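You operate a simulated robot arm through the tools that you are given. There is no shell and no other tool. Be economical: measure what you need, move in short steps, check, and stop when the job is done.

Carry out the task below with a simulated robot arm. There is one attempt and no reset: what you move stays moved.

TASK
Brush the crumbs off the light box, then light the blue block on it, knob on SHOP.
Fine: white brush, back in its spot.

Only the result counts: the job must be done as asked and must still hold three seconds after the hand-in. Knocking over, shifting, dropping, spilling or breaking anything else fails it.

THE ROBOT
A 7-joint arm with a two-finger parallel gripper, fixed in place. Base frame: the origin is at the foot of the arm, x ahead of it, y to its left, z up; the work surface is at about z = 0.78. Readings come in m, rad, newtons and seconds.
With the tool pointing down near the work surface it reaches from about 0.22 to 0.68 m from the base axis. Its first joint turns from -1.152 to 1.152 rad. Payload 2.4 kg.
The tool frame sits at the grasp point between the pads (the TCP): z along the fingers, y along the line on which they close. The tips reach 0.03 m beyond it. The gripper opens to 0.094 m. The fingers are 0.028 m wide and 0.01 m thick; the gripper's body (0.05 by 0.096 m) begins 0.055 m behind the TCP.
Orientation is that of the tool frame in the base frame, as a unit quaternion [x, y, z, w]. With the fingers straight down and closing along the base's y, the tool's x points along the base's -x, its y along +y and its z along -z.

THE INTERFACE
- The arm moves only by the tool nudge_tool. Its argument "plan" is a list of rows, each a list of 7 numbers: the shift along the tool's x, y, z in units of 500 mm (1.0 is 500 mm), then the turn, a rotation vector about the tool's x, y, z in units of 45 degrees (1.0 is 45 degrees), then the gripper command, from -1 (fully open) to 1 (shut), values between in proportion. In form: [[x, y, z, rx, ry, rz, jaw], ...]. A call has 1 to 8 rows; each row is the pose to reach, as a shift and turn from the pose commanded when the call began, along the tool's axes at that moment. A call with a number of a shift or a turn outside -1 to 1 is refused whole. Each row takes 0.2 s and may step no farther than 0.05 m and 0.15 rad from the row before; otherwise, or with a gripper value out of range, the whole call is refused. A pose out of reach is approached as far as the arm can. The call stops where the force on the tool passes 40 N (or 10 N more than at its start, if that is more) or the arm is blocked; 0.2 s more then pass. Each finger travels about 0.153 m/s and halts on what it meets, pressing with about 25 N; the grip force reading is that of the motor and also rises with nothing between the fingers. The clock runs only during rows and for 0.2 s after the last one: add rows that repeat a pose to give the fingers time. The reply holds the time, the measured pose of the TCP, the force on the tool along the base axes, the opening and the grip force, in the units named above and with some noise.
- Cameras (640 x 400 px; columns grow to the right, rows downward): "scene" is fixed at [0.0429, 0.4787, 1.4507]; the picture's right is [-0.71, -0.71, 0.00], its down [-0.36, 0.36, -0.86] and it looks along [0.61, -0.61, -0.51] (base axes); focal length 324 px, centre (320, 200). "wrist" rides on the gripper at [0.076, 0.014, -0.102] in the tool frame; the picture's right is [-0.18, 0.98, 0.00], its down [-0.75, -0.14, -0.64] and it looks along [-0.63, -0.12, 0.77] (tool axes); focal length 243 px, centre (320, 200). There is no depth. A picture from a camera that has moved, and an enlarged one, comes with that camera's place and axes in the base frame and with its lens.
- snapshot(camera): a new picture of that camera. No time passes.
- inspect(camera, box): a new picture of the part [left, top, right, bottom] of that camera's present view, enlarged. No time passes.
- close_job(): hands the job in; it is judged then, once.

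Work in short steps. Places have to be worked out from the pictures, the camera data and where the tool is seen: move nearer, look again, correct. Check each grasp and each placing, and mend what went wrong. You have 120 turns and 84 pictures in all, those below and enlarged ones among them. Open the gripper and draw the arm clear of the work before you hand the job in, unless the task says otherwise; then end with one line.

The tools are called as a command line: name --pt "numbers of a row" for each row, then --argument value for the rest, lists and objects as JSON in quotes. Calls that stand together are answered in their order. nudge_tool: Moves the arm, as the interface text tells. Its arguments: {"type":"object","properties":{"plan":{"type":"array","items":{"type":"array","items":{"type":"number"}}}},"required":["plan"]} The other tools are called the same way: snapshot (camera) takes a picture; inspect (camera, box) takes an enlarged picture of a part of a camera's view; close_job () hands the job in.

At the start:

```text
time_s: 0.0
tool_pos: [0.417, -0.1179, 1.15]
ee_rot: [0.001, 1.0, 0.0, 0.001]
ft_force: [-0.3, -0.6, -1.0]
gripper_width: 0.0941
finger_force: 0.0
```

scene: 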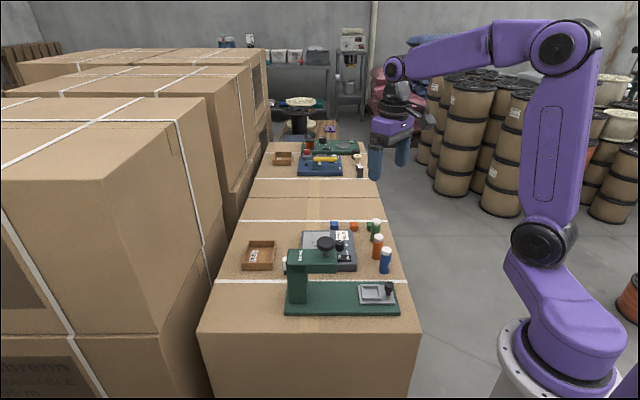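
wrist: 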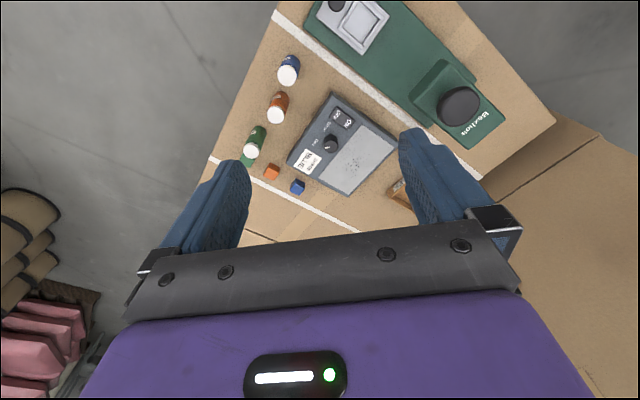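

I'll take closer looks at the work area to identify the light box, knob, brush, and blocks.

inspect --camera "scene" --box '[230, 210, 410, 322]'

inspect --camera "wrist" --box '[220, 40, 420, 220]'

inspect --camera "scene" --box '[260, 120, 390, 200]'

```text
3.56 times, centred on (320, 266) of scene
camera zoom: at [0.0429, 0.4787, 1.4507], right [-0.71, -0.71, 0.0], down [-0.36, 0.36, -0.86], along [0.61, -0.61, -0.51], focal length 1151 px, centre (320, -35)
```

zoom: 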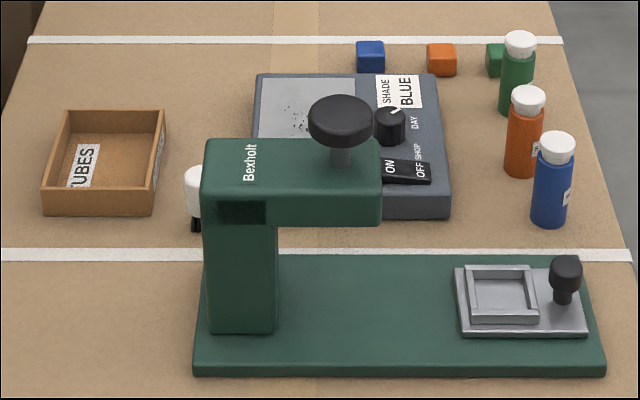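

```text
2.22 times, centred on (320, 130) of wrist
camera zoom: at [0.3409, -0.1046, 1.2534], right [0.18, 0.98, 0.0], down [0.75, -0.14, 0.64], along [0.63, -0.12, -0.77], focal length 539 px, centre (320, 356)
```

zoom: 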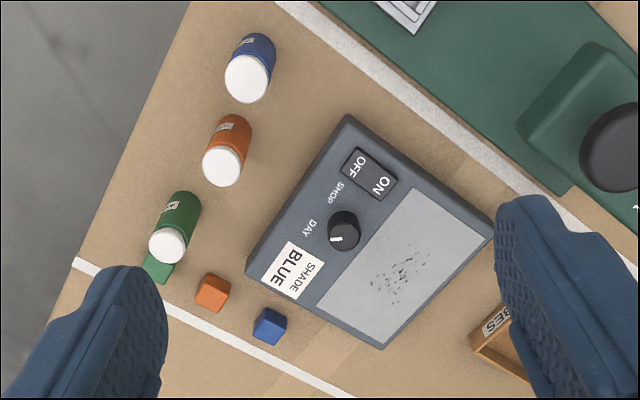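

```text
4.92 times, centred on (325, 160) of scene
camera zoom: at [0.0429, 0.4787, 1.4507], right [-0.71, -0.71, 0.0], down [-0.36, 0.36, -0.86], along [0.61, -0.61, -0.51], focal length 1594 px, centre (295, 397)
```

zoom: 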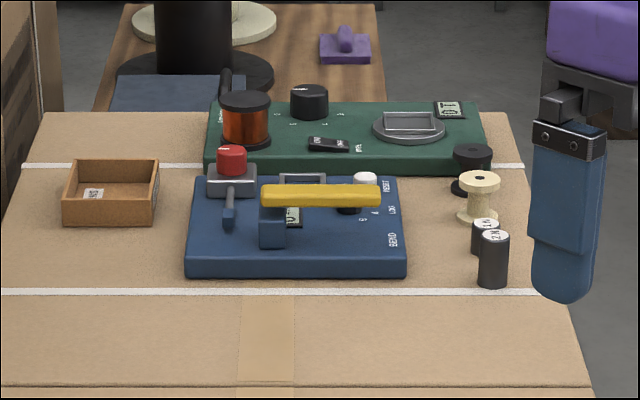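

The white brush seems to stand behind the press column, at about (0.62, 0.05), hidden by a finger in the wrist view. I'll shift the arm 0.17 m in +y to see it.

nudge_tool --pt "0 0.09 0 0 0 0 -1" --pt "0 0.18 0 0 0 0 -1" --pt "0 0.27 0 0 0 0 -1" --pt "0 0.34 0 0 0 0 -1"

snapshot --camera "wrist"

```text
time_s: 1.0
tool_pos: [0.4168, 0.0504, 1.15]
ee_rot: [0.001, 1.0, 0.0, 0.0]
ft_force: [-0.1, 0.3, -0.3]
gripper_width: 0.0939
finger_force: 0.0
```

```text
78 pictures are left
camera wrist: at [0.3409, 0.0635, 1.253], right [0.19, 0.98, 0.0], down [0.75, -0.14, 0.64], along [0.63, -0.12, -0.77], focal length 243 px, centre (320, 200)
```

wrist: 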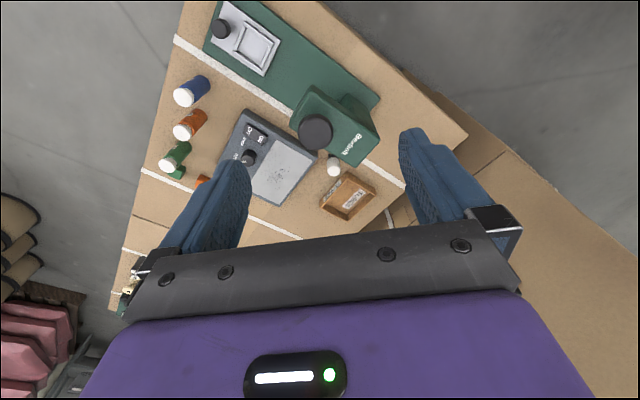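

The brush is now visible beside the box. I'll enlarge it.

inspect --camera "wrist" --box '[220, 80, 400, 230]'

```text
2.67 times, centred on (310, 155) of wrist
camera zoom: at [0.3409, 0.0635, 1.253], right [0.19, 0.98, 0.0], down [0.75, -0.14, 0.64], along [0.63, -0.12, -0.77], focal length 647 px, centre (347, 320)
```

zoom: 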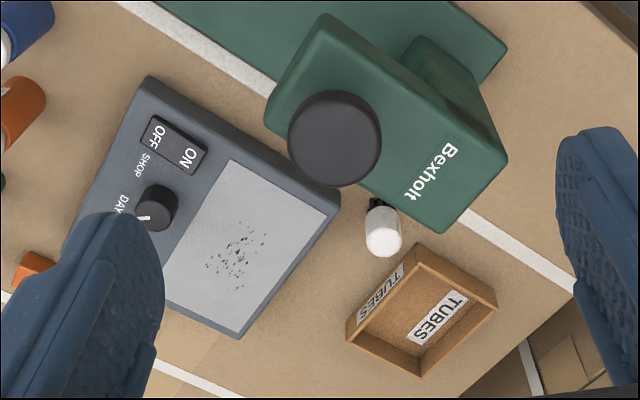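

The brush stands upright at about (0.61, 0.04) and is roughly 6 cm tall. The bench runs at 45°, so I'll yaw the tool to match it and move nearer for a better look.

nudge_tool --pt "-0.03 0 0.03 0 0 0.15 -1" --pt "-0.07 -0.01 0.06 0 0 0.3 -1" --pt "-0.11 -0.01 0.09 0 0 0.45 -1" --pt "-0.15 -0.02 0.12 0 0 0.6 -1" --pt "-0.19 -0.03 0.15 0 0 0.75 -1" --pt "-0.23 -0.04 0.18 0 0 0.9 -1" --pt "-0.266 -0.04 0.2 0 0 1.0 -1" --pt "-0.266 -0.04 0.2 0 0 1.0 -1"

snapshot --camera "wrist"

```text
time_s: 2.8
tool_pos: [0.5494, 0.0326, 1.0496]
ee_rot: [0.383, 0.924, 0.001, -0.001]
ft_force: [0.5, -0.1, 0.2]
gripper_width: 0.0937
finger_force: 0.0
```

```text
76 pictures are left
camera wrist: at [0.5057, 0.0952, 1.1529], right [0.83, 0.56, 0.0], down [0.43, -0.63, 0.64], along [0.36, -0.53, -0.77], focal length 243 px, centre (320, 200)
```

wrist: 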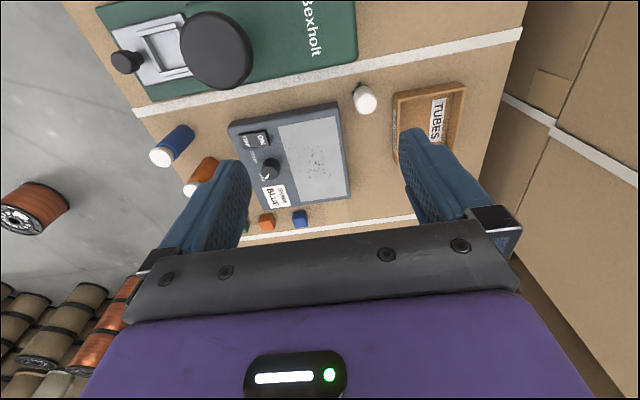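

Now a close look at the brush, box and blocks from this pose.

inspect --camera "wrist" --box '[220, 70, 400, 240]'

inspect --camera "wrist" --box '[330, 70, 400, 130]'

inspect --camera "scene" --box '[270, 220, 360, 276]'

```text
2.35 times, centred on (310, 155) of wrist
camera zoom: at [0.5057, 0.0952, 1.1529], right [0.83, 0.56, 0.0], down [0.43, -0.63, 0.64], along [0.36, -0.53, -0.77], focal length 571 px, centre (344, 306)
```

zoom: 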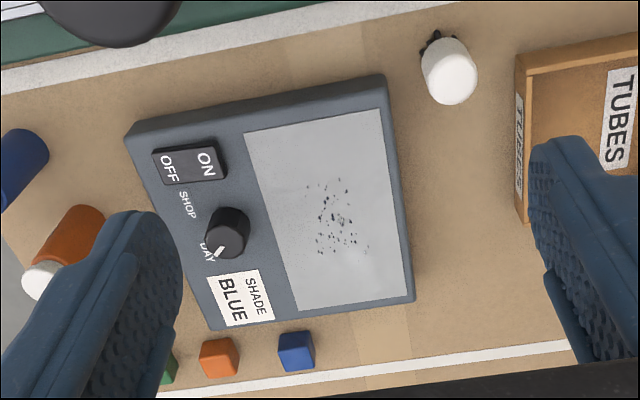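

```text
6.67 times, centred on (365, 100) of wrist
camera zoom: at [0.5057, 0.0952, 1.1529], right [0.83, 0.56, 0.0], down [0.43, -0.63, 0.64], along [0.36, -0.53, -0.77], focal length 1618 px, centre (20, 867)
```

zoom: 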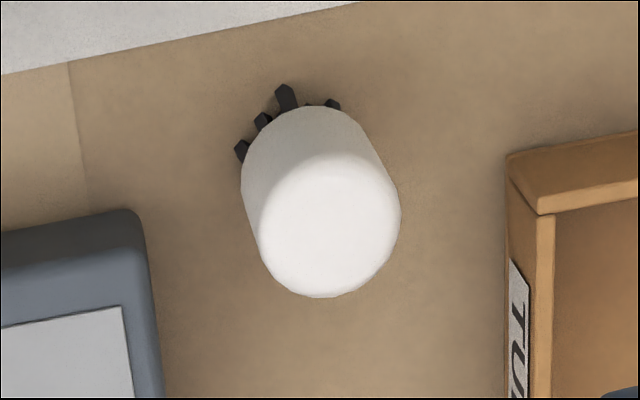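

```text
7.11 times, centred on (315, 248) of scene
camera zoom: at [0.0429, 0.4787, 1.4507], right [-0.71, -0.71, 0.0], down [-0.36, 0.36, -0.86], along [0.61, -0.61, -0.51], focal length 2302 px, centre (356, -141)
```

zoom: 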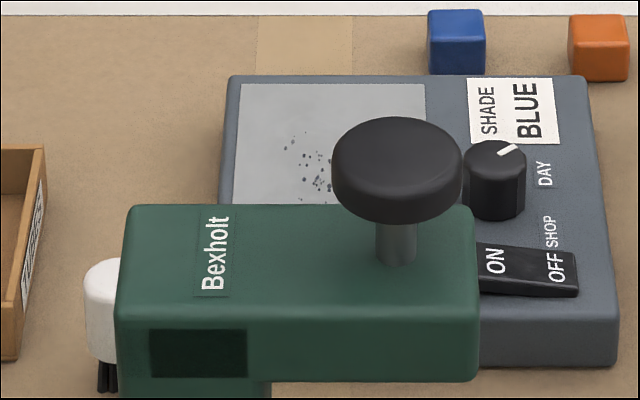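

Brush is at about (0.609, 0.043), with white body from z 0.81 to 0.85. I need to know whether the wrist camera has a body that could strike the press, so I'll look at the gripper.

snapshot --camera "scene"

```text
72 pictures are left
```

scene: 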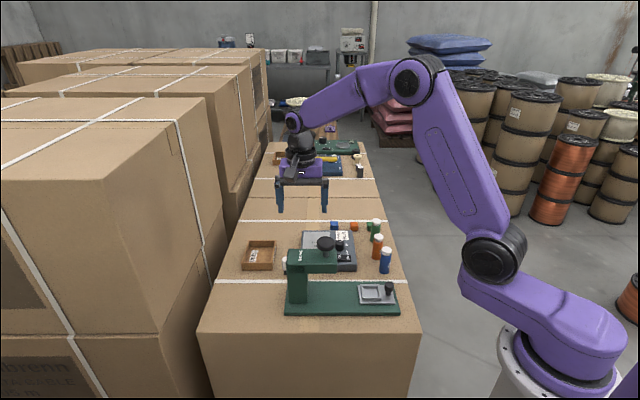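

inspect --camera "scene" --box '[255, 110, 351, 220]'

```text
3.64 times, centred on (303, 165) of scene
camera zoom: at [0.0429, 0.4787, 1.4507], right [-0.71, -0.71, 0.0], down [-0.36, 0.36, -0.86], along [0.61, -0.61, -0.51], focal length 1177 px, centre (382, 327)
```

zoom: 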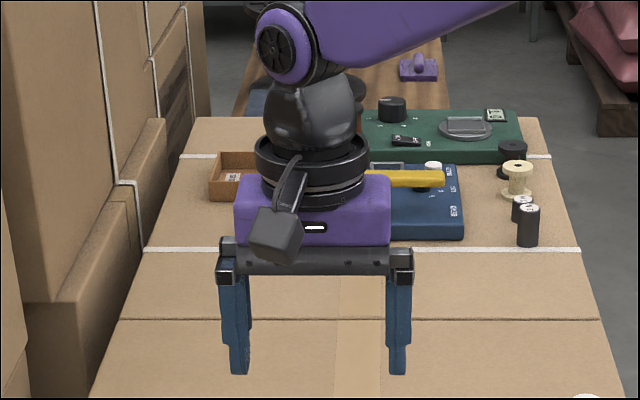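

The camera does have a body on the press side, so I'll turn the tool 90° the other way. It will then ride over the light box side while I grasp the brush.

nudge_tool --pt "0 0 0 0 0 -0.15 -1" --pt "0 0 0 0 0 -0.3 -1" --pt "0 0 0 0 0 -0.45 -1" --pt "0 0 0 0 0 -0.6 -1" --pt "0 0 0 0 0 -0.75 -1" --pt "0 0 0 0 0 -0.9 -1" --pt "0 0 0 0 0 -1.0 -1"

nudge_tool --pt "-0.02 0 0 0 0 -0.15 -0.5" --pt "-0.04 0.01 0 0 0 -0.3 -0.3" --pt "-0.06 0.02 0 0 0 -0.45 -0.28" --pt "-0.08 0.02 0 0 0 -0.6 -0.28" --pt "-0.1 0.02 0.04 0 0 -0.75 -0.28" --pt "-0.12 0.02 0.08 0 0 -0.9 -0.28" --pt "-0.12 0.02 0.12 0 0 -1.0 -0.28"

snapshot --camera "wrist"

inspect --camera "scene" --box '[230, 170, 390, 270]'

```text
time_s: 4.4
tool_pos: [0.5505, 0.0329, 1.051]
ee_rot: [-0.001, 1.0, 0.001, 0.0]
ft_force: [0.0, -0.9, -0.7]
gripper_width: 0.094
finger_force: 0.1
```

```text
time_s: 6.0
tool_pos: [0.6111, 0.0424, 0.9899]
ee_rot: [-0.383, 0.924, 0.0, 0.0]
ft_force: [1.0, -0.3, -0.2]
gripper_width: 0.0602
finger_force: 0.2
```

```text
70 pictures are left
camera wrist: at [0.5464, -0.0022, 1.0931], right [-0.57, 0.82, 0.0], down [0.63, 0.43, 0.64], along [0.53, 0.36, -0.77], focal length 243 px, centre (320, 200)
```

wrist: 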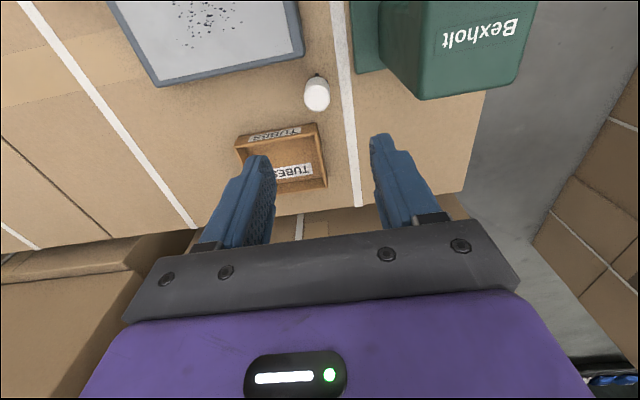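

```text
4.00 times, centred on (310, 220) of scene
camera zoom: at [0.0429, 0.4787, 1.4507], right [-0.71, -0.71, 0.0], down [-0.36, 0.36, -0.86], along [0.61, -0.61, -0.51], focal length 1295 px, centre (360, 120)
```

zoom: 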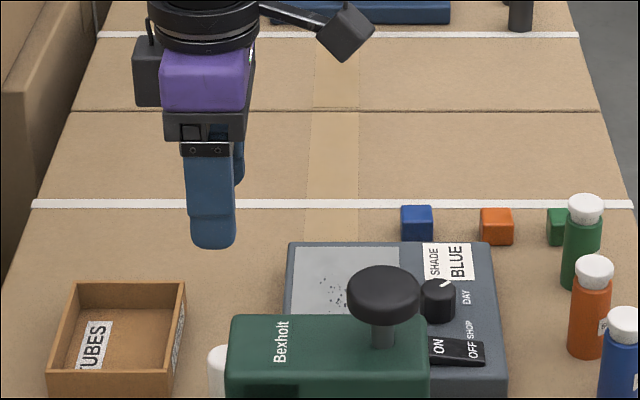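

The brush sits nearly under the TCP. I'll descend to just above it and recheck.

nudge_tool --pt "0.004 0 0.08 0 0 0 -0.28" --pt "0.005 0 0.16 0 0 0 -0.28" --pt "0.005 0 0.19 0 0 0 -0.28"

snapshot --camera "wrist"

inspect --camera "scene" --box '[230, 200, 350, 280]'

```text
time_s: 6.8
tool_pos: [0.6084, 0.0412, 0.8929]
ee_rot: [-0.382, 0.924, 0.001, 0.0]
ft_force: [-0.1, -0.4, 0.3]
gripper_width: 0.0599
finger_force: 0.1
```

```text
68 pictures are left
camera wrist: at [0.5442, -0.0043, 0.9971], right [-0.56, 0.83, 0.0], down [0.63, 0.43, 0.64], along [0.53, 0.36, -0.77], focal length 243 px, centre (320, 200)
```

wrist: 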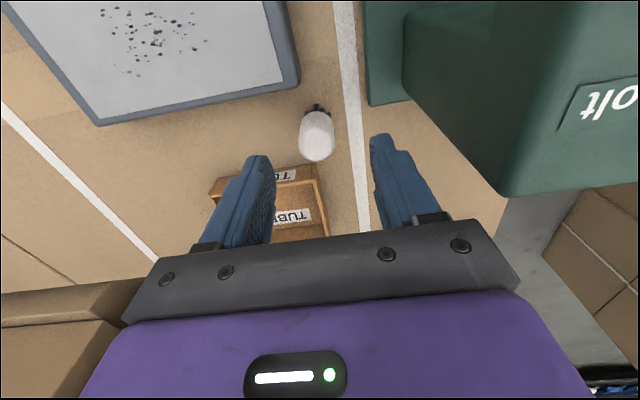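

```text
5.00 times, centred on (290, 240) of scene
camera zoom: at [0.0429, 0.4787, 1.4507], right [-0.71, -0.71, 0.0], down [-0.36, 0.36, -0.86], along [0.61, -0.61, -0.51], focal length 1619 px, centre (470, 0)
```

zoom: 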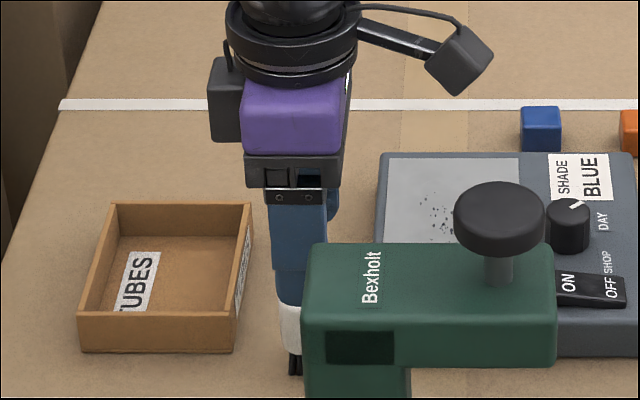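

The brush top appears at (318,150), which is where the point 4.4 cm under the TCP should project, so it's aligned. I'll descend to z≈0.842 and close.

nudge_tool --pt "0 0 0.05 0 0 0 -0.28" --pt "0 0 0.1 0 0 0 -0.28" --pt "0 0 0.1 0 0 0 1" --pt "0 0 0.1 0 0 0 1" --pt "0 0 0.1 0 0 0 1"

snapshot --camera "wrist"

```text
time_s: 8.0
tool_pos: [0.6086, 0.0395, 0.8449]
ee_rot: [-0.382, 0.924, 0.0, 0.0]
ft_force: [-0.5, 0.2, 1.0]
gripper_width: 0.0262
finger_force: 25.3
```

```text
66 pictures are left
camera wrist: at [0.5445, -0.0044, 0.9483], right [-0.56, 0.83, 0.0], down [0.63, 0.43, 0.64], along [0.53, 0.36, -0.77], focal length 243 px, centre (320, 200)
```

wrist: 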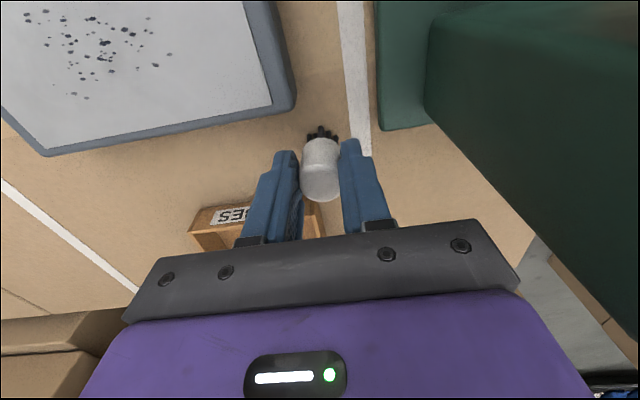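

Gripped at 26 mm width. I'll lift 6 cm and verify the brush comes along.

nudge_tool --pt "0 0 -0.04 0 0 0 1" --pt "0 0 -0.08 0 0 0 1" --pt "0 0 -0.12 0 0 0 1"

snapshot --camera "wrist"

inspect --camera "scene" --box '[250, 200, 370, 280]'

```text
time_s: 8.8
tool_pos: [0.6087, 0.0397, 0.9065]
ee_rot: [-0.382, 0.924, -0.001, 0.0]
ft_force: [-0.5, 0.1, -0.8]
gripper_width: 0.0262
finger_force: 24.8
```

```text
65 pictures are left
camera wrist: at [0.5453, -0.005, 1.009], right [-0.56, 0.83, 0.0], down [0.63, 0.43, 0.64], along [0.53, 0.36, -0.77], focal length 243 px, centre (320, 200)
```

wrist: 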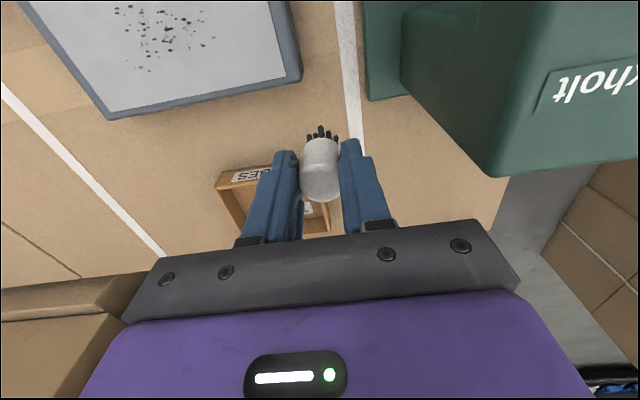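

```text
5.00 times, centred on (310, 240) of scene
camera zoom: at [0.0429, 0.4787, 1.4507], right [-0.71, -0.71, 0.0], down [-0.36, 0.36, -0.86], along [0.61, -0.61, -0.51], focal length 1619 px, centre (370, 0)
```

zoom: 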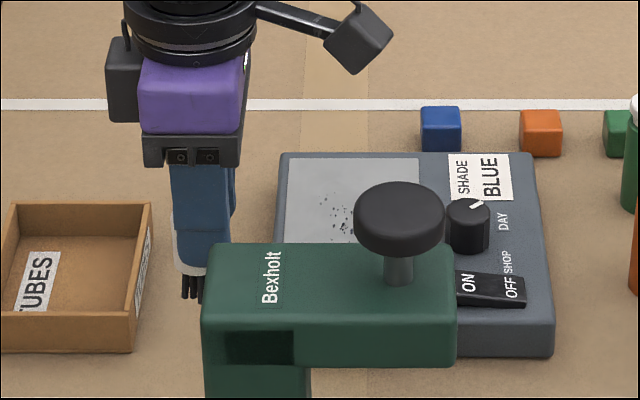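

The brush is held with bristles about 6.5 cm below the TCP. I put the crumbs at about (0.618, -0.082) on the panel and the box's tray-side edge about 5 cm past them. I'll go to the panel's knob-side strip and lower until near the surface.

nudge_tool --pt "0.08 -0.035 0 0 0 0 1" --pt "0.16 -0.07 0 0 0 0 1" --pt "0.246 -0.106 0 0 0 0 1" --pt "0.246 -0.106 0.03 0 0 0 1" --pt "0.246 -0.106 0.05 0 0 0 1"

snapshot --camera "wrist"

inspect --camera "scene" --box '[270, 200, 390, 280]'

```text
time_s: 10.0
tool_pos: [0.5598, -0.0843, 0.8797]
ee_rot: [-0.383, 0.924, 0.0, 0.0]
ft_force: [0.4, 0.7, -1.3]
gripper_width: 0.0261
finger_force: 25.3
```

```text
63 pictures are left
camera wrist: at [0.4953, -0.13, 0.9823], right [-0.56, 0.83, 0.0], down [0.63, 0.43, 0.64], along [0.53, 0.36, -0.77], focal length 243 px, centre (320, 200)
```

wrist: 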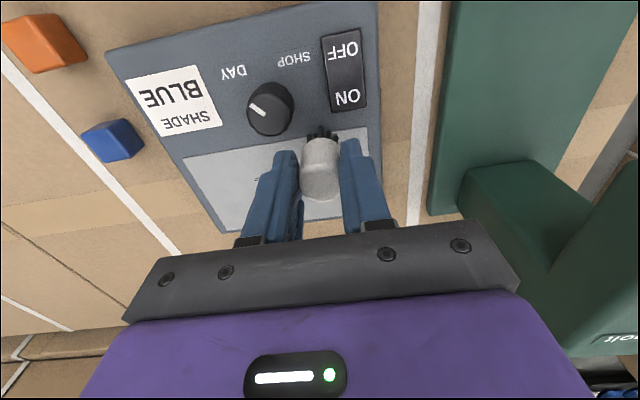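

```text
5.00 times, centred on (330, 240) of scene
camera zoom: at [0.0429, 0.4787, 1.4507], right [-0.71, -0.71, 0.0], down [-0.36, 0.36, -0.86], along [0.61, -0.61, -0.51], focal length 1619 px, centre (270, 0)
```

zoom: 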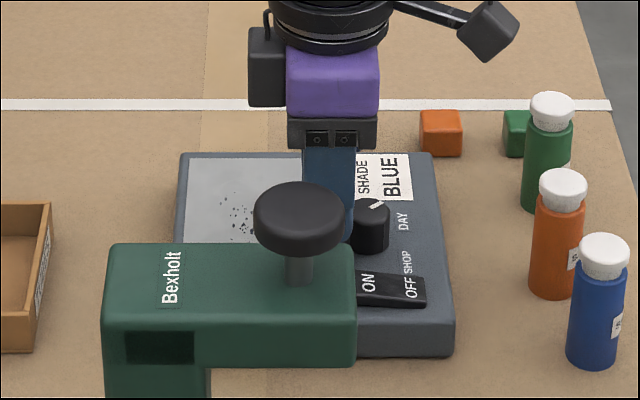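

Positioned at the panel's knob-side border with bristles an estimated 1 cm above. I'll lower in small steps to feel contact.

nudge_tool --pt "0 0 0.006 0 0 0 1" --pt "0 0 0.012 0 0 0 1" --pt "0 0 0.016 0 0 0 1"

inspect --camera "wrist" --box '[270, 80, 390, 160]'

```text
time_s: 10.8
tool_pos: [0.5597, -0.0829, 0.8729]
ee_rot: [-0.383, 0.924, -0.001, 0.001]
ft_force: [-3.2, -0.1, 19.5]
gripper_width: 0.0262
finger_force: 24.9
```

```text
5.00 times, centred on (330, 120) of wrist
camera zoom: at [0.4951, -0.1288, 0.976], right [-0.56, 0.83, 0.0], down [0.63, 0.43, 0.64], along [0.53, 0.36, -0.76], focal length 1213 px, centre (270, 600)
```

zoom: 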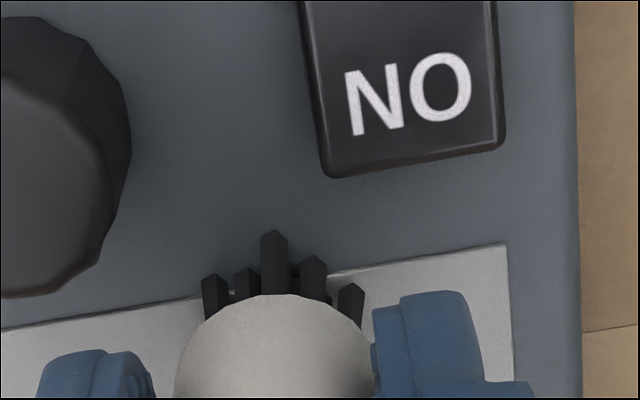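

Contact is firm at TCP z≈0.873 (about 20 N). I'll ease off 1 mm and make the first stroke toward the tray side, past the box edge, then lift.

nudge_tool --pt "0 0 -0.002 0 0 0 1" --pt "-0.05 0 -0.002 0 0 0 1" --pt "-0.1 0 -0.002 0 0 0 1" --pt "-0.15 0 -0.002 0 0 0 1" --pt "-0.2 0 -0.002 0 0 0 1" --pt "-0.24 0 -0.002 0 0 0 1"

snapshot --camera "wrist"

inspect --camera "scene" --box '[260, 210, 380, 290]'

```text
time_s: 12.2
tool_pos: [0.6434, 0.0014, 0.8735]
ee_rot: [-0.383, 0.924, 0.0, 0.001]
ft_force: [-0.1, -0.4, 0.1]
gripper_width: 0.0262
finger_force: 25.1
```

```text
60 pictures are left
camera wrist: at [0.5802, -0.0442, 0.9762], right [-0.57, 0.82, 0.0], down [0.63, 0.43, 0.64], along [0.53, 0.36, -0.77], focal length 243 px, centre (320, 200)
```

wrist: 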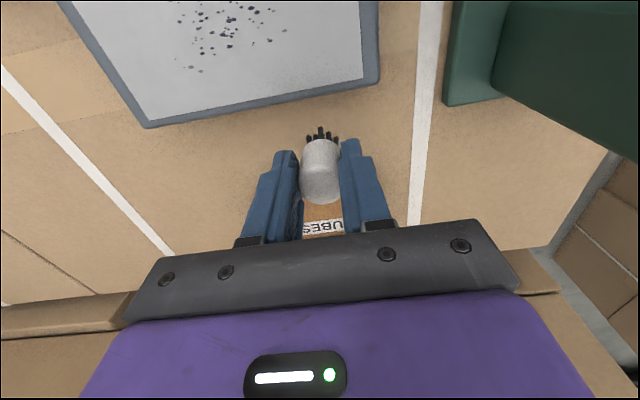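

```text
5.00 times, centred on (320, 250) of scene
camera zoom: at [0.0429, 0.4787, 1.4507], right [-0.71, -0.71, 0.0], down [-0.36, 0.36, -0.86], along [0.61, -0.61, -0.51], focal length 1619 px, centre (320, -50)
```

zoom: 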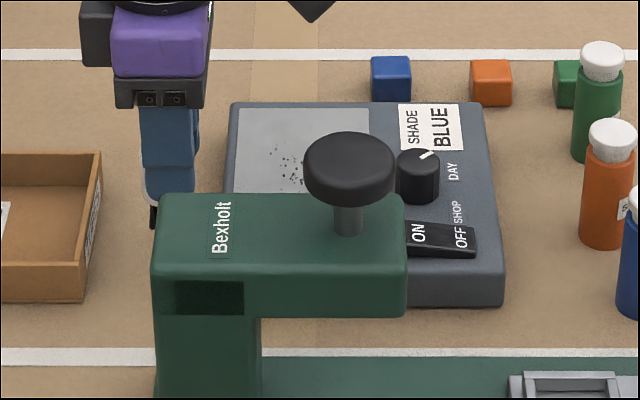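

Crumbs span b≈0.463–0.52 along the box's depth axis, so the first stroke only grazed their near side. Next stroke is 18 mm further out: lift, return, set down, sweep.

nudge_tool --pt "0 -0.018 -0.04 0 0 0 1" --pt "0.08 -0.036 -0.04 0 0 0 1" --pt "0.16 -0.036 -0.04 0 0 0 1" --pt "0.235 -0.036 -0.04 0 0 0 1" --pt "0.235 -0.036 -0.01 0 0 0 1" --pt "0.235 -0.036 0.001 0 0 0 1"

nudge_tool --pt "-0.04 0 0 0 0 0 1" --pt "-0.08 0 0 0 0 0 1" --pt "-0.12 0 0 0 0 0 1"

nudge_tool --pt "-0.04 0 0 0 0 0 1" --pt "-0.08 0 0 0 0 0 1" --pt "-0.115 0 0 0 0 0 1"

snapshot --camera "wrist"

```text
time_s: 13.6
tool_pos: [0.571, -0.095, 0.8742]
ee_rot: [-0.382, 0.924, 0.0, 0.002]
ft_force: [-3.9, 0.4, 11.9]
gripper_width: 0.0262
finger_force: 25.5
```

```text
time_s: 14.4
tool_pos: [0.6153, -0.053, 0.8748]
ee_rot: [-0.383, 0.924, 0.001, 0.0]
ft_force: [-1.0, -2.0, 5.4]
gripper_width: 0.0262
finger_force: 24.9
```

```text
time_s: 15.2
tool_pos: [0.6559, -0.0111, 0.8718]
ee_rot: [-0.383, 0.924, 0.001, 0.0]
ft_force: [-0.8, -0.9, 1.0]
gripper_width: 0.0263
finger_force: 24.7
```

```text
58 pictures are left
camera wrist: at [0.5923, -0.0562, 0.9739], right [-0.56, 0.83, 0.0], down [0.63, 0.43, 0.64], along [0.53, 0.36, -0.77], focal length 243 px, centre (320, 200)
```

wrist: 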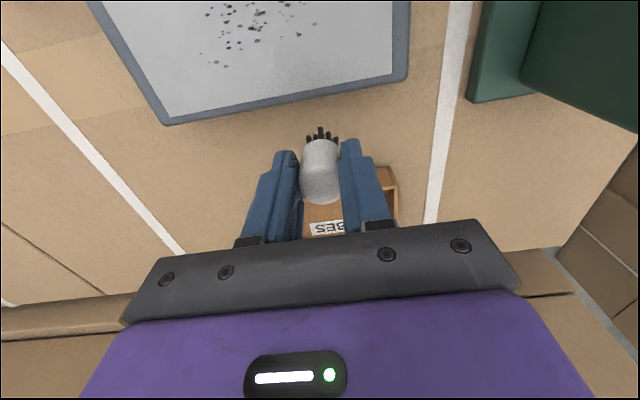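

The crumb pattern looks similar; I'll enlarge to see whether the near-edge crumbs changed.

inspect --camera "wrist" --box '[180, 0, 340, 100]'

```text
4.00 times, centred on (260, 50) of wrist
camera zoom: at [0.5923, -0.0562, 0.9739], right [-0.56, 0.83, 0.0], down [0.63, 0.43, 0.64], along [0.53, 0.36, -0.77], focal length 970 px, centre (560, 800)
```

zoom: 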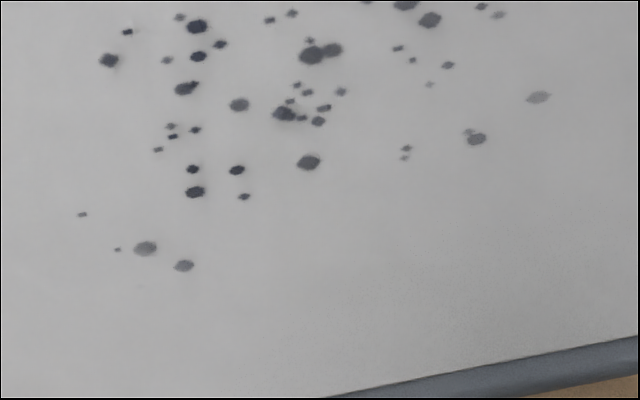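

Crumbs on the swept near side look faded, so strokes do take effect. I'll continue with the next strokes, each about 13 mm further.

nudge_tool --pt "0 -0.013 -0.04 0 0 0 1" --pt "0.08 -0.026 -0.04 0 0 0 1" --pt "0.16 -0.026 -0.04 0 0 0 1" --pt "0.235 -0.026 -0.04 0 0 0 1" --pt "0.235 -0.026 -0.01 0 0 0 1" --pt "0.235 -0.026 0.002 0 0 0 1"

nudge_tool --pt "-0.04 0 0 0 0 0 1" --pt "-0.08 0 0 0 0 0 1" --pt "-0.12 0 0 0 0 0 1" --pt "-0.16 0 0 0 0 0 1" --pt "-0.2 0 0 0 0 0 1" --pt "-0.235 0 0 0 0 0 1"

inspect --camera "wrist" --box '[180, 0, 340, 100]'

```text
time_s: 16.6
tool_pos: [0.5831, -0.104, 0.8721]
ee_rot: [-0.383, 0.924, -0.001, 0.001]
ft_force: [-4.6, 0.4, 14.0]
gripper_width: 0.0262
finger_force: 25.0
```

```text
time_s: 18.0
tool_pos: [0.6659, -0.0218, 0.8707]
ee_rot: [-0.383, 0.924, 0.0, -0.001]
ft_force: [0.8, 0.2, -0.4]
gripper_width: 0.0265
finger_force: 24.8
```

```text
4.00 times, centred on (260, 50) of wrist
camera zoom: at [0.6023, -0.0659, 0.9738], right [-0.57, 0.82, 0.0], down [0.63, 0.43, 0.64], along [0.53, 0.36, -0.77], focal length 970 px, centre (560, 800)
```

zoom: 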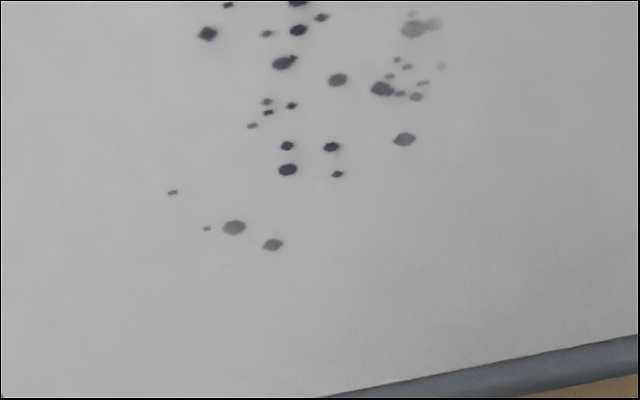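

The strokes clear crumbs near the brush. Next stroke 14 mm further.

nudge_tool --pt "0 -0.014 -0.04 0 0 0 1" --pt "0.08 -0.028 -0.04 0 0 0 1" --pt "0.16 -0.028 -0.04 0 0 0 1" --pt "0.235 -0.028 -0.04 0 0 0 1" --pt "0.235 -0.028 -0.01 0 0 0 1" --pt "0.235 -0.028 0.0 0 0 0 1"

nudge_tool --pt "-0.04 0 0 0 0 0 1" --pt "-0.08 0 0 0 0 0 1" --pt "-0.12 0 0 0 0 0 1" --pt "-0.16 0 0 0 0 0 1" --pt "-0.2 0 0 0 0 0 1" --pt "-0.235 0 0 0 0 0 1"

inspect --camera "wrist" --box '[180, 0, 340, 100]'

```text
time_s: 19.4
tool_pos: [0.5918, -0.1146, 0.8726]
ee_rot: [-0.383, 0.924, -0.001, 0.0]
ft_force: [-0.6, 0.5, 3.1]
gripper_width: 0.0263
finger_force: 25.1
```

```text
time_s: 20.8
tool_pos: [0.6766, -0.0299, 0.8713]
ee_rot: [-0.383, 0.924, 0.0, 0.0]
ft_force: [-0.1, 0.9, -0.8]
gripper_width: 0.026
finger_force: 24.7
```

```text
4.00 times, centred on (260, 50) of wrist
camera zoom: at [0.612, -0.0754, 0.9742], right [-0.57, 0.82, 0.0], down [0.63, 0.43, 0.64], along [0.53, 0.36, -0.77], focal length 970 px, centre (560, 800)
```

zoom: 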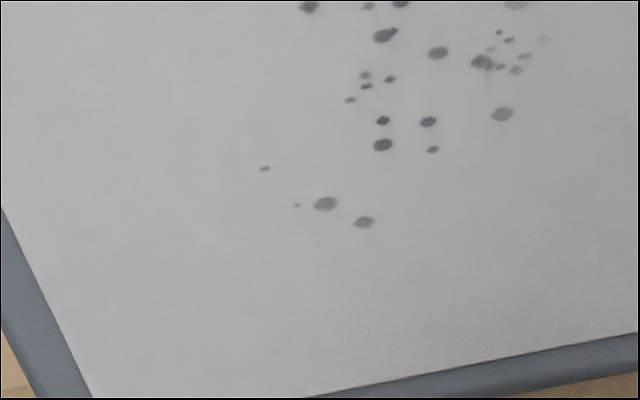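

That stroke pressed only ~3 N and faded crumbs less, so I'll repeat the same line pressing about 1 mm deeper.

nudge_tool --pt "0 0 -0.04 0 0 0 1" --pt "0.08 0.006 -0.04 0 0 0 1" --pt "0.16 0.006 -0.04 0 0 0 1" --pt "0.235 0.006 -0.04 0 0 0 1" --pt "0.235 0.006 -0.01 0 0 0 1" --pt "0.235 0.006 0.003 0 0 0 1"

nudge_tool --pt "-0.04 0 0 0 0 0 1" --pt "-0.08 0 0 0 0 0 1" --pt "-0.12 0 0 0 0 0 1" --pt "-0.16 0 0 0 0 0 1" --pt "-0.2 0 0 0 0 0 1" --pt "-0.235 0 0 0 0 0 1"

inspect --camera "wrist" --box '[180, 0, 340, 100]'

```text
time_s: 22.2
tool_pos: [0.5905, -0.1118, 0.8734]
ee_rot: [-0.382, 0.924, -0.001, 0.001]
ft_force: [-6.1, 0.5, 17.0]
gripper_width: 0.0264
finger_force: 25.0
```

```text
time_s: 23.6
tool_pos: [0.6746, -0.0266, 0.8694]
ee_rot: [-0.383, 0.924, 0.001, -0.001]
ft_force: [-0.4, -0.5, -1.2]
gripper_width: 0.0263
finger_force: 25.4
```

```text
4.00 times, centred on (260, 50) of wrist
camera zoom: at [0.61, -0.072, 0.9727], right [-0.57, 0.82, 0.0], down [0.63, 0.43, 0.64], along [0.53, 0.36, -0.77], focal length 970 px, centre (560, 800)
```

zoom: 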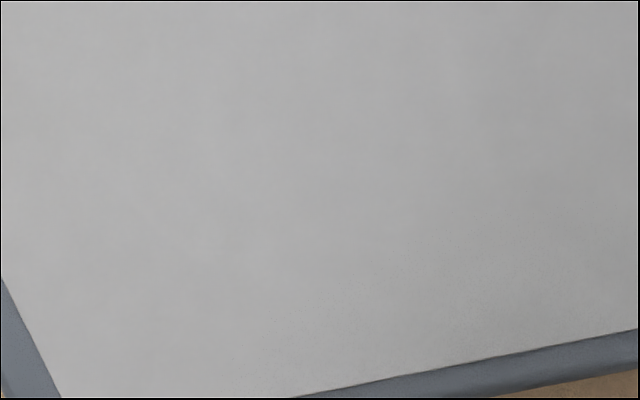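

All crumbs are gone in this view. I'll check the whole panel from the scene camera, after lifting 3 cm.

nudge_tool --pt "0 0 -0.04 0 0 0 1" --pt "0 0 -0.08 0 0 0 1"

snapshot --camera "wrist"

inspect --camera "scene" --box '[270, 220, 360, 276]'

```text
time_s: 24.2
tool_pos: [0.6731, -0.0277, 0.9104]
ee_rot: [-0.383, 0.924, 0.0, 0.0]
ft_force: [-0.2, 0.4, -0.3]
gripper_width: 0.0261
finger_force: 24.7
```

```text
53 pictures are left
camera wrist: at [0.6098, -0.0726, 1.0135], right [-0.56, 0.83, 0.0], down [0.63, 0.43, 0.64], along [0.53, 0.36, -0.77], focal length 243 px, centre (320, 200)
```

wrist: 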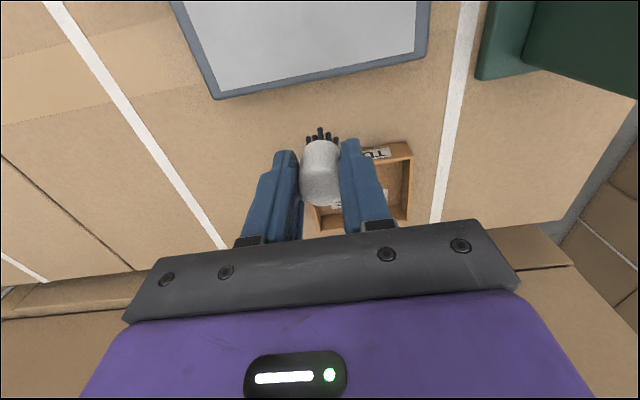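

```text
7.11 times, centred on (315, 248) of scene
camera zoom: at [0.0429, 0.4787, 1.4507], right [-0.71, -0.71, 0.0], down [-0.36, 0.36, -0.86], along [0.61, -0.61, -0.51], focal length 2302 px, centre (356, -141)
```

zoom: 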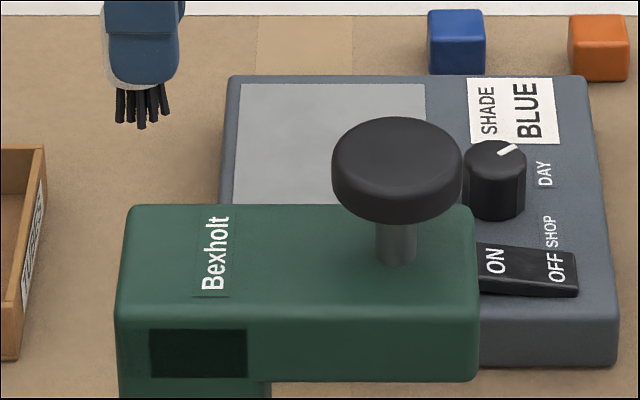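

Panel is clean. I'll carry the brush back above its spot (0.6086, 0.0395) and lower most of the way.

nudge_tool --pt "-0.004 0.06 0 0 0 0 1" --pt "-0.004 0.12 0 0 0 0 1" --pt "-0.004 0.186 0 0 0 0 1" --pt "-0.004 0.186 0.06 0 0 0 1" --pt "-0.004 0.186 0.11 0 0 0 1"

```text
time_s: 25.4
tool_pos: [0.6082, 0.0394, 0.8556]
ee_rot: [-0.382, 0.924, 0.0, 0.0]
ft_force: [-0.2, 0.1, 0.0]
gripper_width: 0.0263
finger_force: 25.1
```

Directly over the spot at z 0.856; I'll lower in 2–3 mm steps toward contact around 0.845.

nudge_tool --pt "0 0 0.008 0 0 0 1" --pt "0 0 0.014 0 0 0 1" --pt "0 0 0.019 0 0 0 1"

```text
time_s: 26.2
tool_pos: [0.6087, 0.0383, 0.8463]
ee_rot: [-0.383, 0.924, -0.001, 0.0]
ft_force: [0.5, 0.0, -1.0]
gripper_width: 0.0263
finger_force: 24.8
```

nudge_tool --pt "0 0 0.002 0 0 0 1" --pt "0 0 0.004 0 0 0 1"

```text
time_s: 26.8
tool_pos: [0.6085, 0.0396, 0.8442]
ee_rot: [-0.382, 0.924, 0.0, -0.001]
ft_force: [-0.2, -0.4, -0.4]
gripper_width: 0.0263
finger_force: 25.2
```

No contact yet; the brush has probably slid up slightly in the grip. I'll continue in 1 mm steps.

nudge_tool --pt "0 0 0.002 0 0 0 1" --pt "0 0 0.004 0 0 0 1"

```text
time_s: 27.4
tool_pos: [0.6089, 0.0386, 0.8422]
ee_rot: [-0.383, 0.924, 0.0, 0.0]
ft_force: [-0.1, -0.5, -1.1]
gripper_width: 0.0266
finger_force: 24.7
```

nudge_tool --pt "0 0 0.002 0 0 0 1" --pt "0 0 0.004 0 0 0 1"

inspect --camera "wrist" --box '[260, 90, 380, 210]'

```text
time_s: 28.0
tool_pos: [0.6105, 0.0384, 0.8423]
ee_rot: [-0.383, 0.924, 0.0, 0.001]
ft_force: [-2.9, -0.5, 8.3]
gripper_width: 0.0261
finger_force: 24.7
```

```text
3.33 times, centred on (320, 150) of wrist
camera zoom: at [0.5455, -0.0064, 0.9438], right [-0.56, 0.83, 0.0], down [0.63, 0.43, 0.64], along [0.53, 0.36, -0.77], focal length 809 px, centre (320, 367)
```

zoom: 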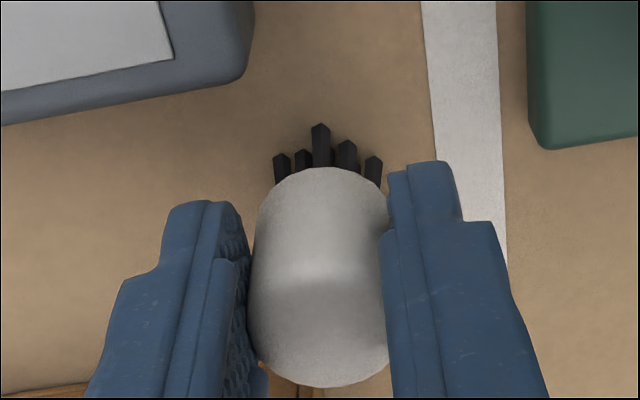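

Contact (8 N). I'll ease up half a millimetre, release to 6 cm and check that the brush stands.

nudge_tool --pt "0 0 -0.001 0 0 0 1" --pt "0 0 -0.001 0 0 0 0.3" --pt "0 0 -0.001 0 0 0 0.0" --pt "0 0 -0.001 0 0 0 -0.28" --pt "0 0 -0.001 0 0 0 -0.28"

nudge_tool --pt "0 0 -0.05 0 0 0 -0.28" --pt "0 0 -0.12 0 0 0 -0.28" --pt "0 0 -0.2 0 0 0 -0.28"

snapshot --camera "wrist"

```text
time_s: 29.2
tool_pos: [0.6095, 0.0373, 0.8394]
ee_rot: [-0.383, 0.924, 0.0, 0.001]
ft_force: [-0.4, -0.3, -0.9]
gripper_width: 0.0603
finger_force: 0.1
```

```text
time_s: 30.0
tool_pos: [0.6101, 0.0374, 0.9432]
ee_rot: [-0.382, 0.924, 0.0, 0.0]
ft_force: [-0.3, 0.4, -0.5]
gripper_width: 0.06
finger_force: 0.0
```

```text
50 pictures are left
camera wrist: at [0.5458, -0.0071, 1.0449], right [-0.56, 0.83, 0.0], down [0.63, 0.43, 0.64], along [0.53, 0.36, -0.77], focal length 243 px, centre (320, 200)
```

wrist: 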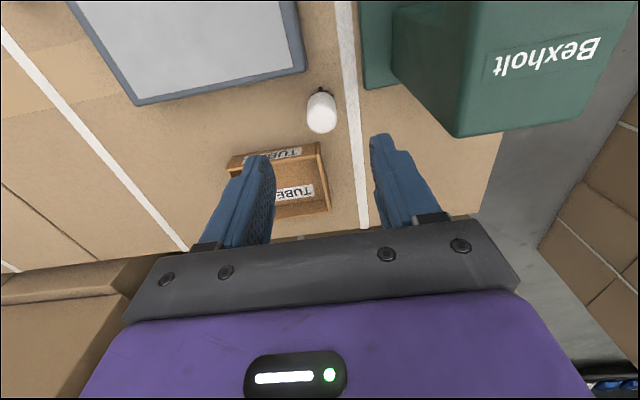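

The brush stands back in its spot. Next is the blue block at about (0.670, -0.222), near the reach limit, so I'll tilt the fingers outward for it. First I raise, move over and yaw back so the jaws close along the bench direction.

nudge_tool --pt "0 0 -0.06 0 0 0.1 -0.28" --pt "0.0 0 -0.12 0 0 0.25 -0.28" --pt "0.04 -0.03 -0.14 0 0 0.4 -0.28" --pt "0.08 -0.06 -0.14 0 0 0.55 -0.28" --pt "0.12 -0.09 -0.14 0 0 0.7 -0.28" --pt "0.16 -0.12 -0.14 0 0 0.85 -0.28" --pt "0.18 -0.151 -0.14 0 0 1.0 -0.28"

nudge_tool --pt "0 0 0 0 0 0.15 -0.28" --pt "0 0 0 0 0 0.3 -0.28" --pt "0 0 0 0 0 0.45 -0.28" --pt "0 0 0 0 0 0.6 -0.28" --pt "0 0 0 0 0 0.75 -0.28" --pt "0 0 0 0 0 0.9 -0.28" --pt "0 0 0 0 0 1.0 -0.28"

snapshot --camera "wrist"

```text
time_s: 31.6
tool_pos: [0.5991, -0.0792, 1.0114]
ee_rot: [0.001, 1.0, 0.0, 0.0]
ft_force: [0.2, 0.0, 0.3]
gripper_width: 0.0605
finger_force: 0.1
```

```text
time_s: 33.2
tool_pos: [0.598, -0.0783, 1.0103]
ee_rot: [0.384, 0.923, 0.0, -0.001]
ft_force: [0.4, -0.1, 0.1]
gripper_width: 0.0603
finger_force: 0.0
```

```text
49 pictures are left
camera wrist: at [0.5551, -0.0159, 1.1133], right [0.83, 0.56, 0.0], down [0.43, -0.63, 0.64], along [0.36, -0.53, -0.77], focal length 243 px, centre (320, 200)
```

wrist: 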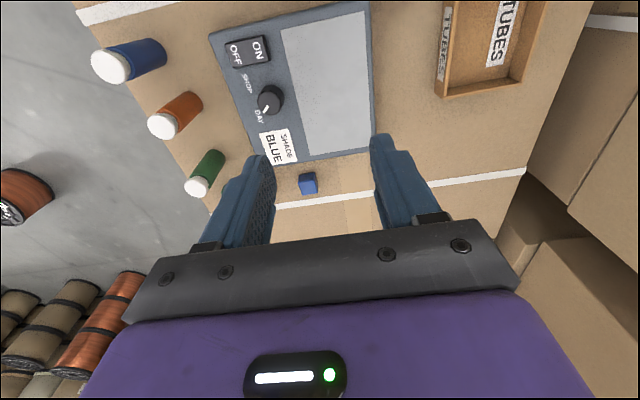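

Block refined to about (0.669, -0.219). I'll move over it at z≈0.90, tilting 20° outward on the way.

nudge_tool --pt "-0.05 -0.02 0.0 0 -0.08 0 -0.28" --pt "-0.1 -0.04 0.03 0 -0.16 0 -0.28" --pt "-0.15 -0.06 0.06 0 -0.24 0 -0.28" --pt "-0.2 -0.08 0.1 0 -0.32 0 -0.28" --pt "-0.25 -0.1 0.14 0 -0.4 0 -0.28" --pt "-0.3 -0.1 0.18 0 -0.444 0 -0.28" --pt "-0.3 -0.1 0.22 0 -0.444 0 -0.28"

snapshot --camera "wrist"

inspect --camera "scene" --box '[260, 170, 400, 270]'

```text
time_s: 34.8
tool_pos: [0.6709, -0.2214, 0.8999]
ee_rot: [0.377, 0.91, -0.067, 0.162]
ft_force: [-0.4, -0.4, -0.3]
gripper_width: 0.0604
finger_force: 0.0
```

```text
48 pictures are left
camera wrist: at [0.6051, -0.1371, 0.9702], right [0.82, 0.57, 0.06], down [0.25, -0.44, 0.86], along [0.52, -0.69, -0.5], focal length 243 px, centre (320, 200)
```

wrist: 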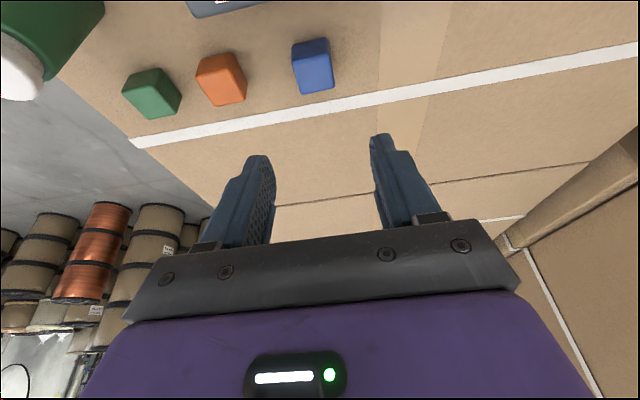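

```text
4.00 times, centred on (330, 220) of scene
camera zoom: at [0.0429, 0.4787, 1.4507], right [-0.71, -0.71, 0.0], down [-0.36, 0.36, -0.86], along [0.61, -0.61, -0.51], focal length 1295 px, centre (280, 120)
```

zoom: 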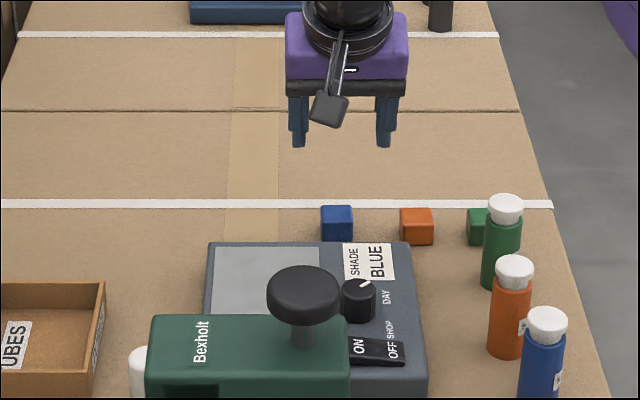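

The TCP is over the block, tilted, with the jaws straddling it. I'll descend vertically (combining tool x and z) halfway and recheck.

nudge_tool --pt "0.02 0 0.045 0 0 0 -0.28" --pt "0.04 0 0.09 0 0 0 -0.28"

snapshot --camera "wrist"

```text
time_s: 35.4
tool_pos: [0.6684, -0.2182, 0.8517]
ee_rot: [0.377, 0.91, -0.066, 0.16]
ft_force: [0.6, -0.3, -0.7]
gripper_width: 0.0601
finger_force: 0.1
```

```text
46 pictures are left
camera wrist: at [0.6031, -0.1343, 0.9216], right [0.82, 0.57, 0.06], down [0.25, -0.45, 0.86], along [0.52, -0.69, -0.5], focal length 243 px, centre (320, 200)
```

wrist: 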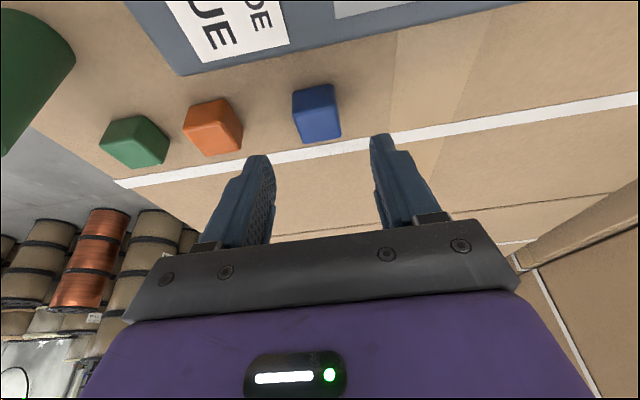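

Aligned (block at a≈0.318 matches the TCP). I'll descend to z≈0.818 and close.

nudge_tool --pt "0.014 0 0.032 0 0 0 -0.28" --pt "0.027 0 0.063 0 0 0 -0.28" --pt "0.027 0 0.063 0 0 0 0.2" --pt "0.027 0 0.063 0 0 0 1" --pt "0.027 0 0.063 0 0 0 1" --pt "0.027 0 0.063 0 0 0 1"

inspect --camera "wrist" --box '[240, 80, 400, 200]'

```text
time_s: 36.8
tool_pos: [0.6671, -0.2171, 0.8179]
ee_rot: [0.376, 0.91, -0.067, 0.161]
ft_force: [0.1, -0.8, 1.2]
gripper_width: 0.0269
finger_force: 25.1
```

```text
3.33 times, centred on (320, 140) of wrist
camera zoom: at [0.6009, -0.1327, 0.8882], right [0.82, 0.57, 0.06], down [0.25, -0.45, 0.86], along [0.52, -0.69, -0.5], focal length 809 px, centre (320, 400)
```

zoom: 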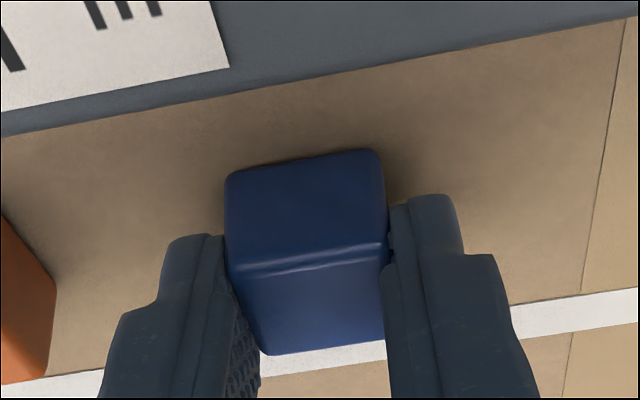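

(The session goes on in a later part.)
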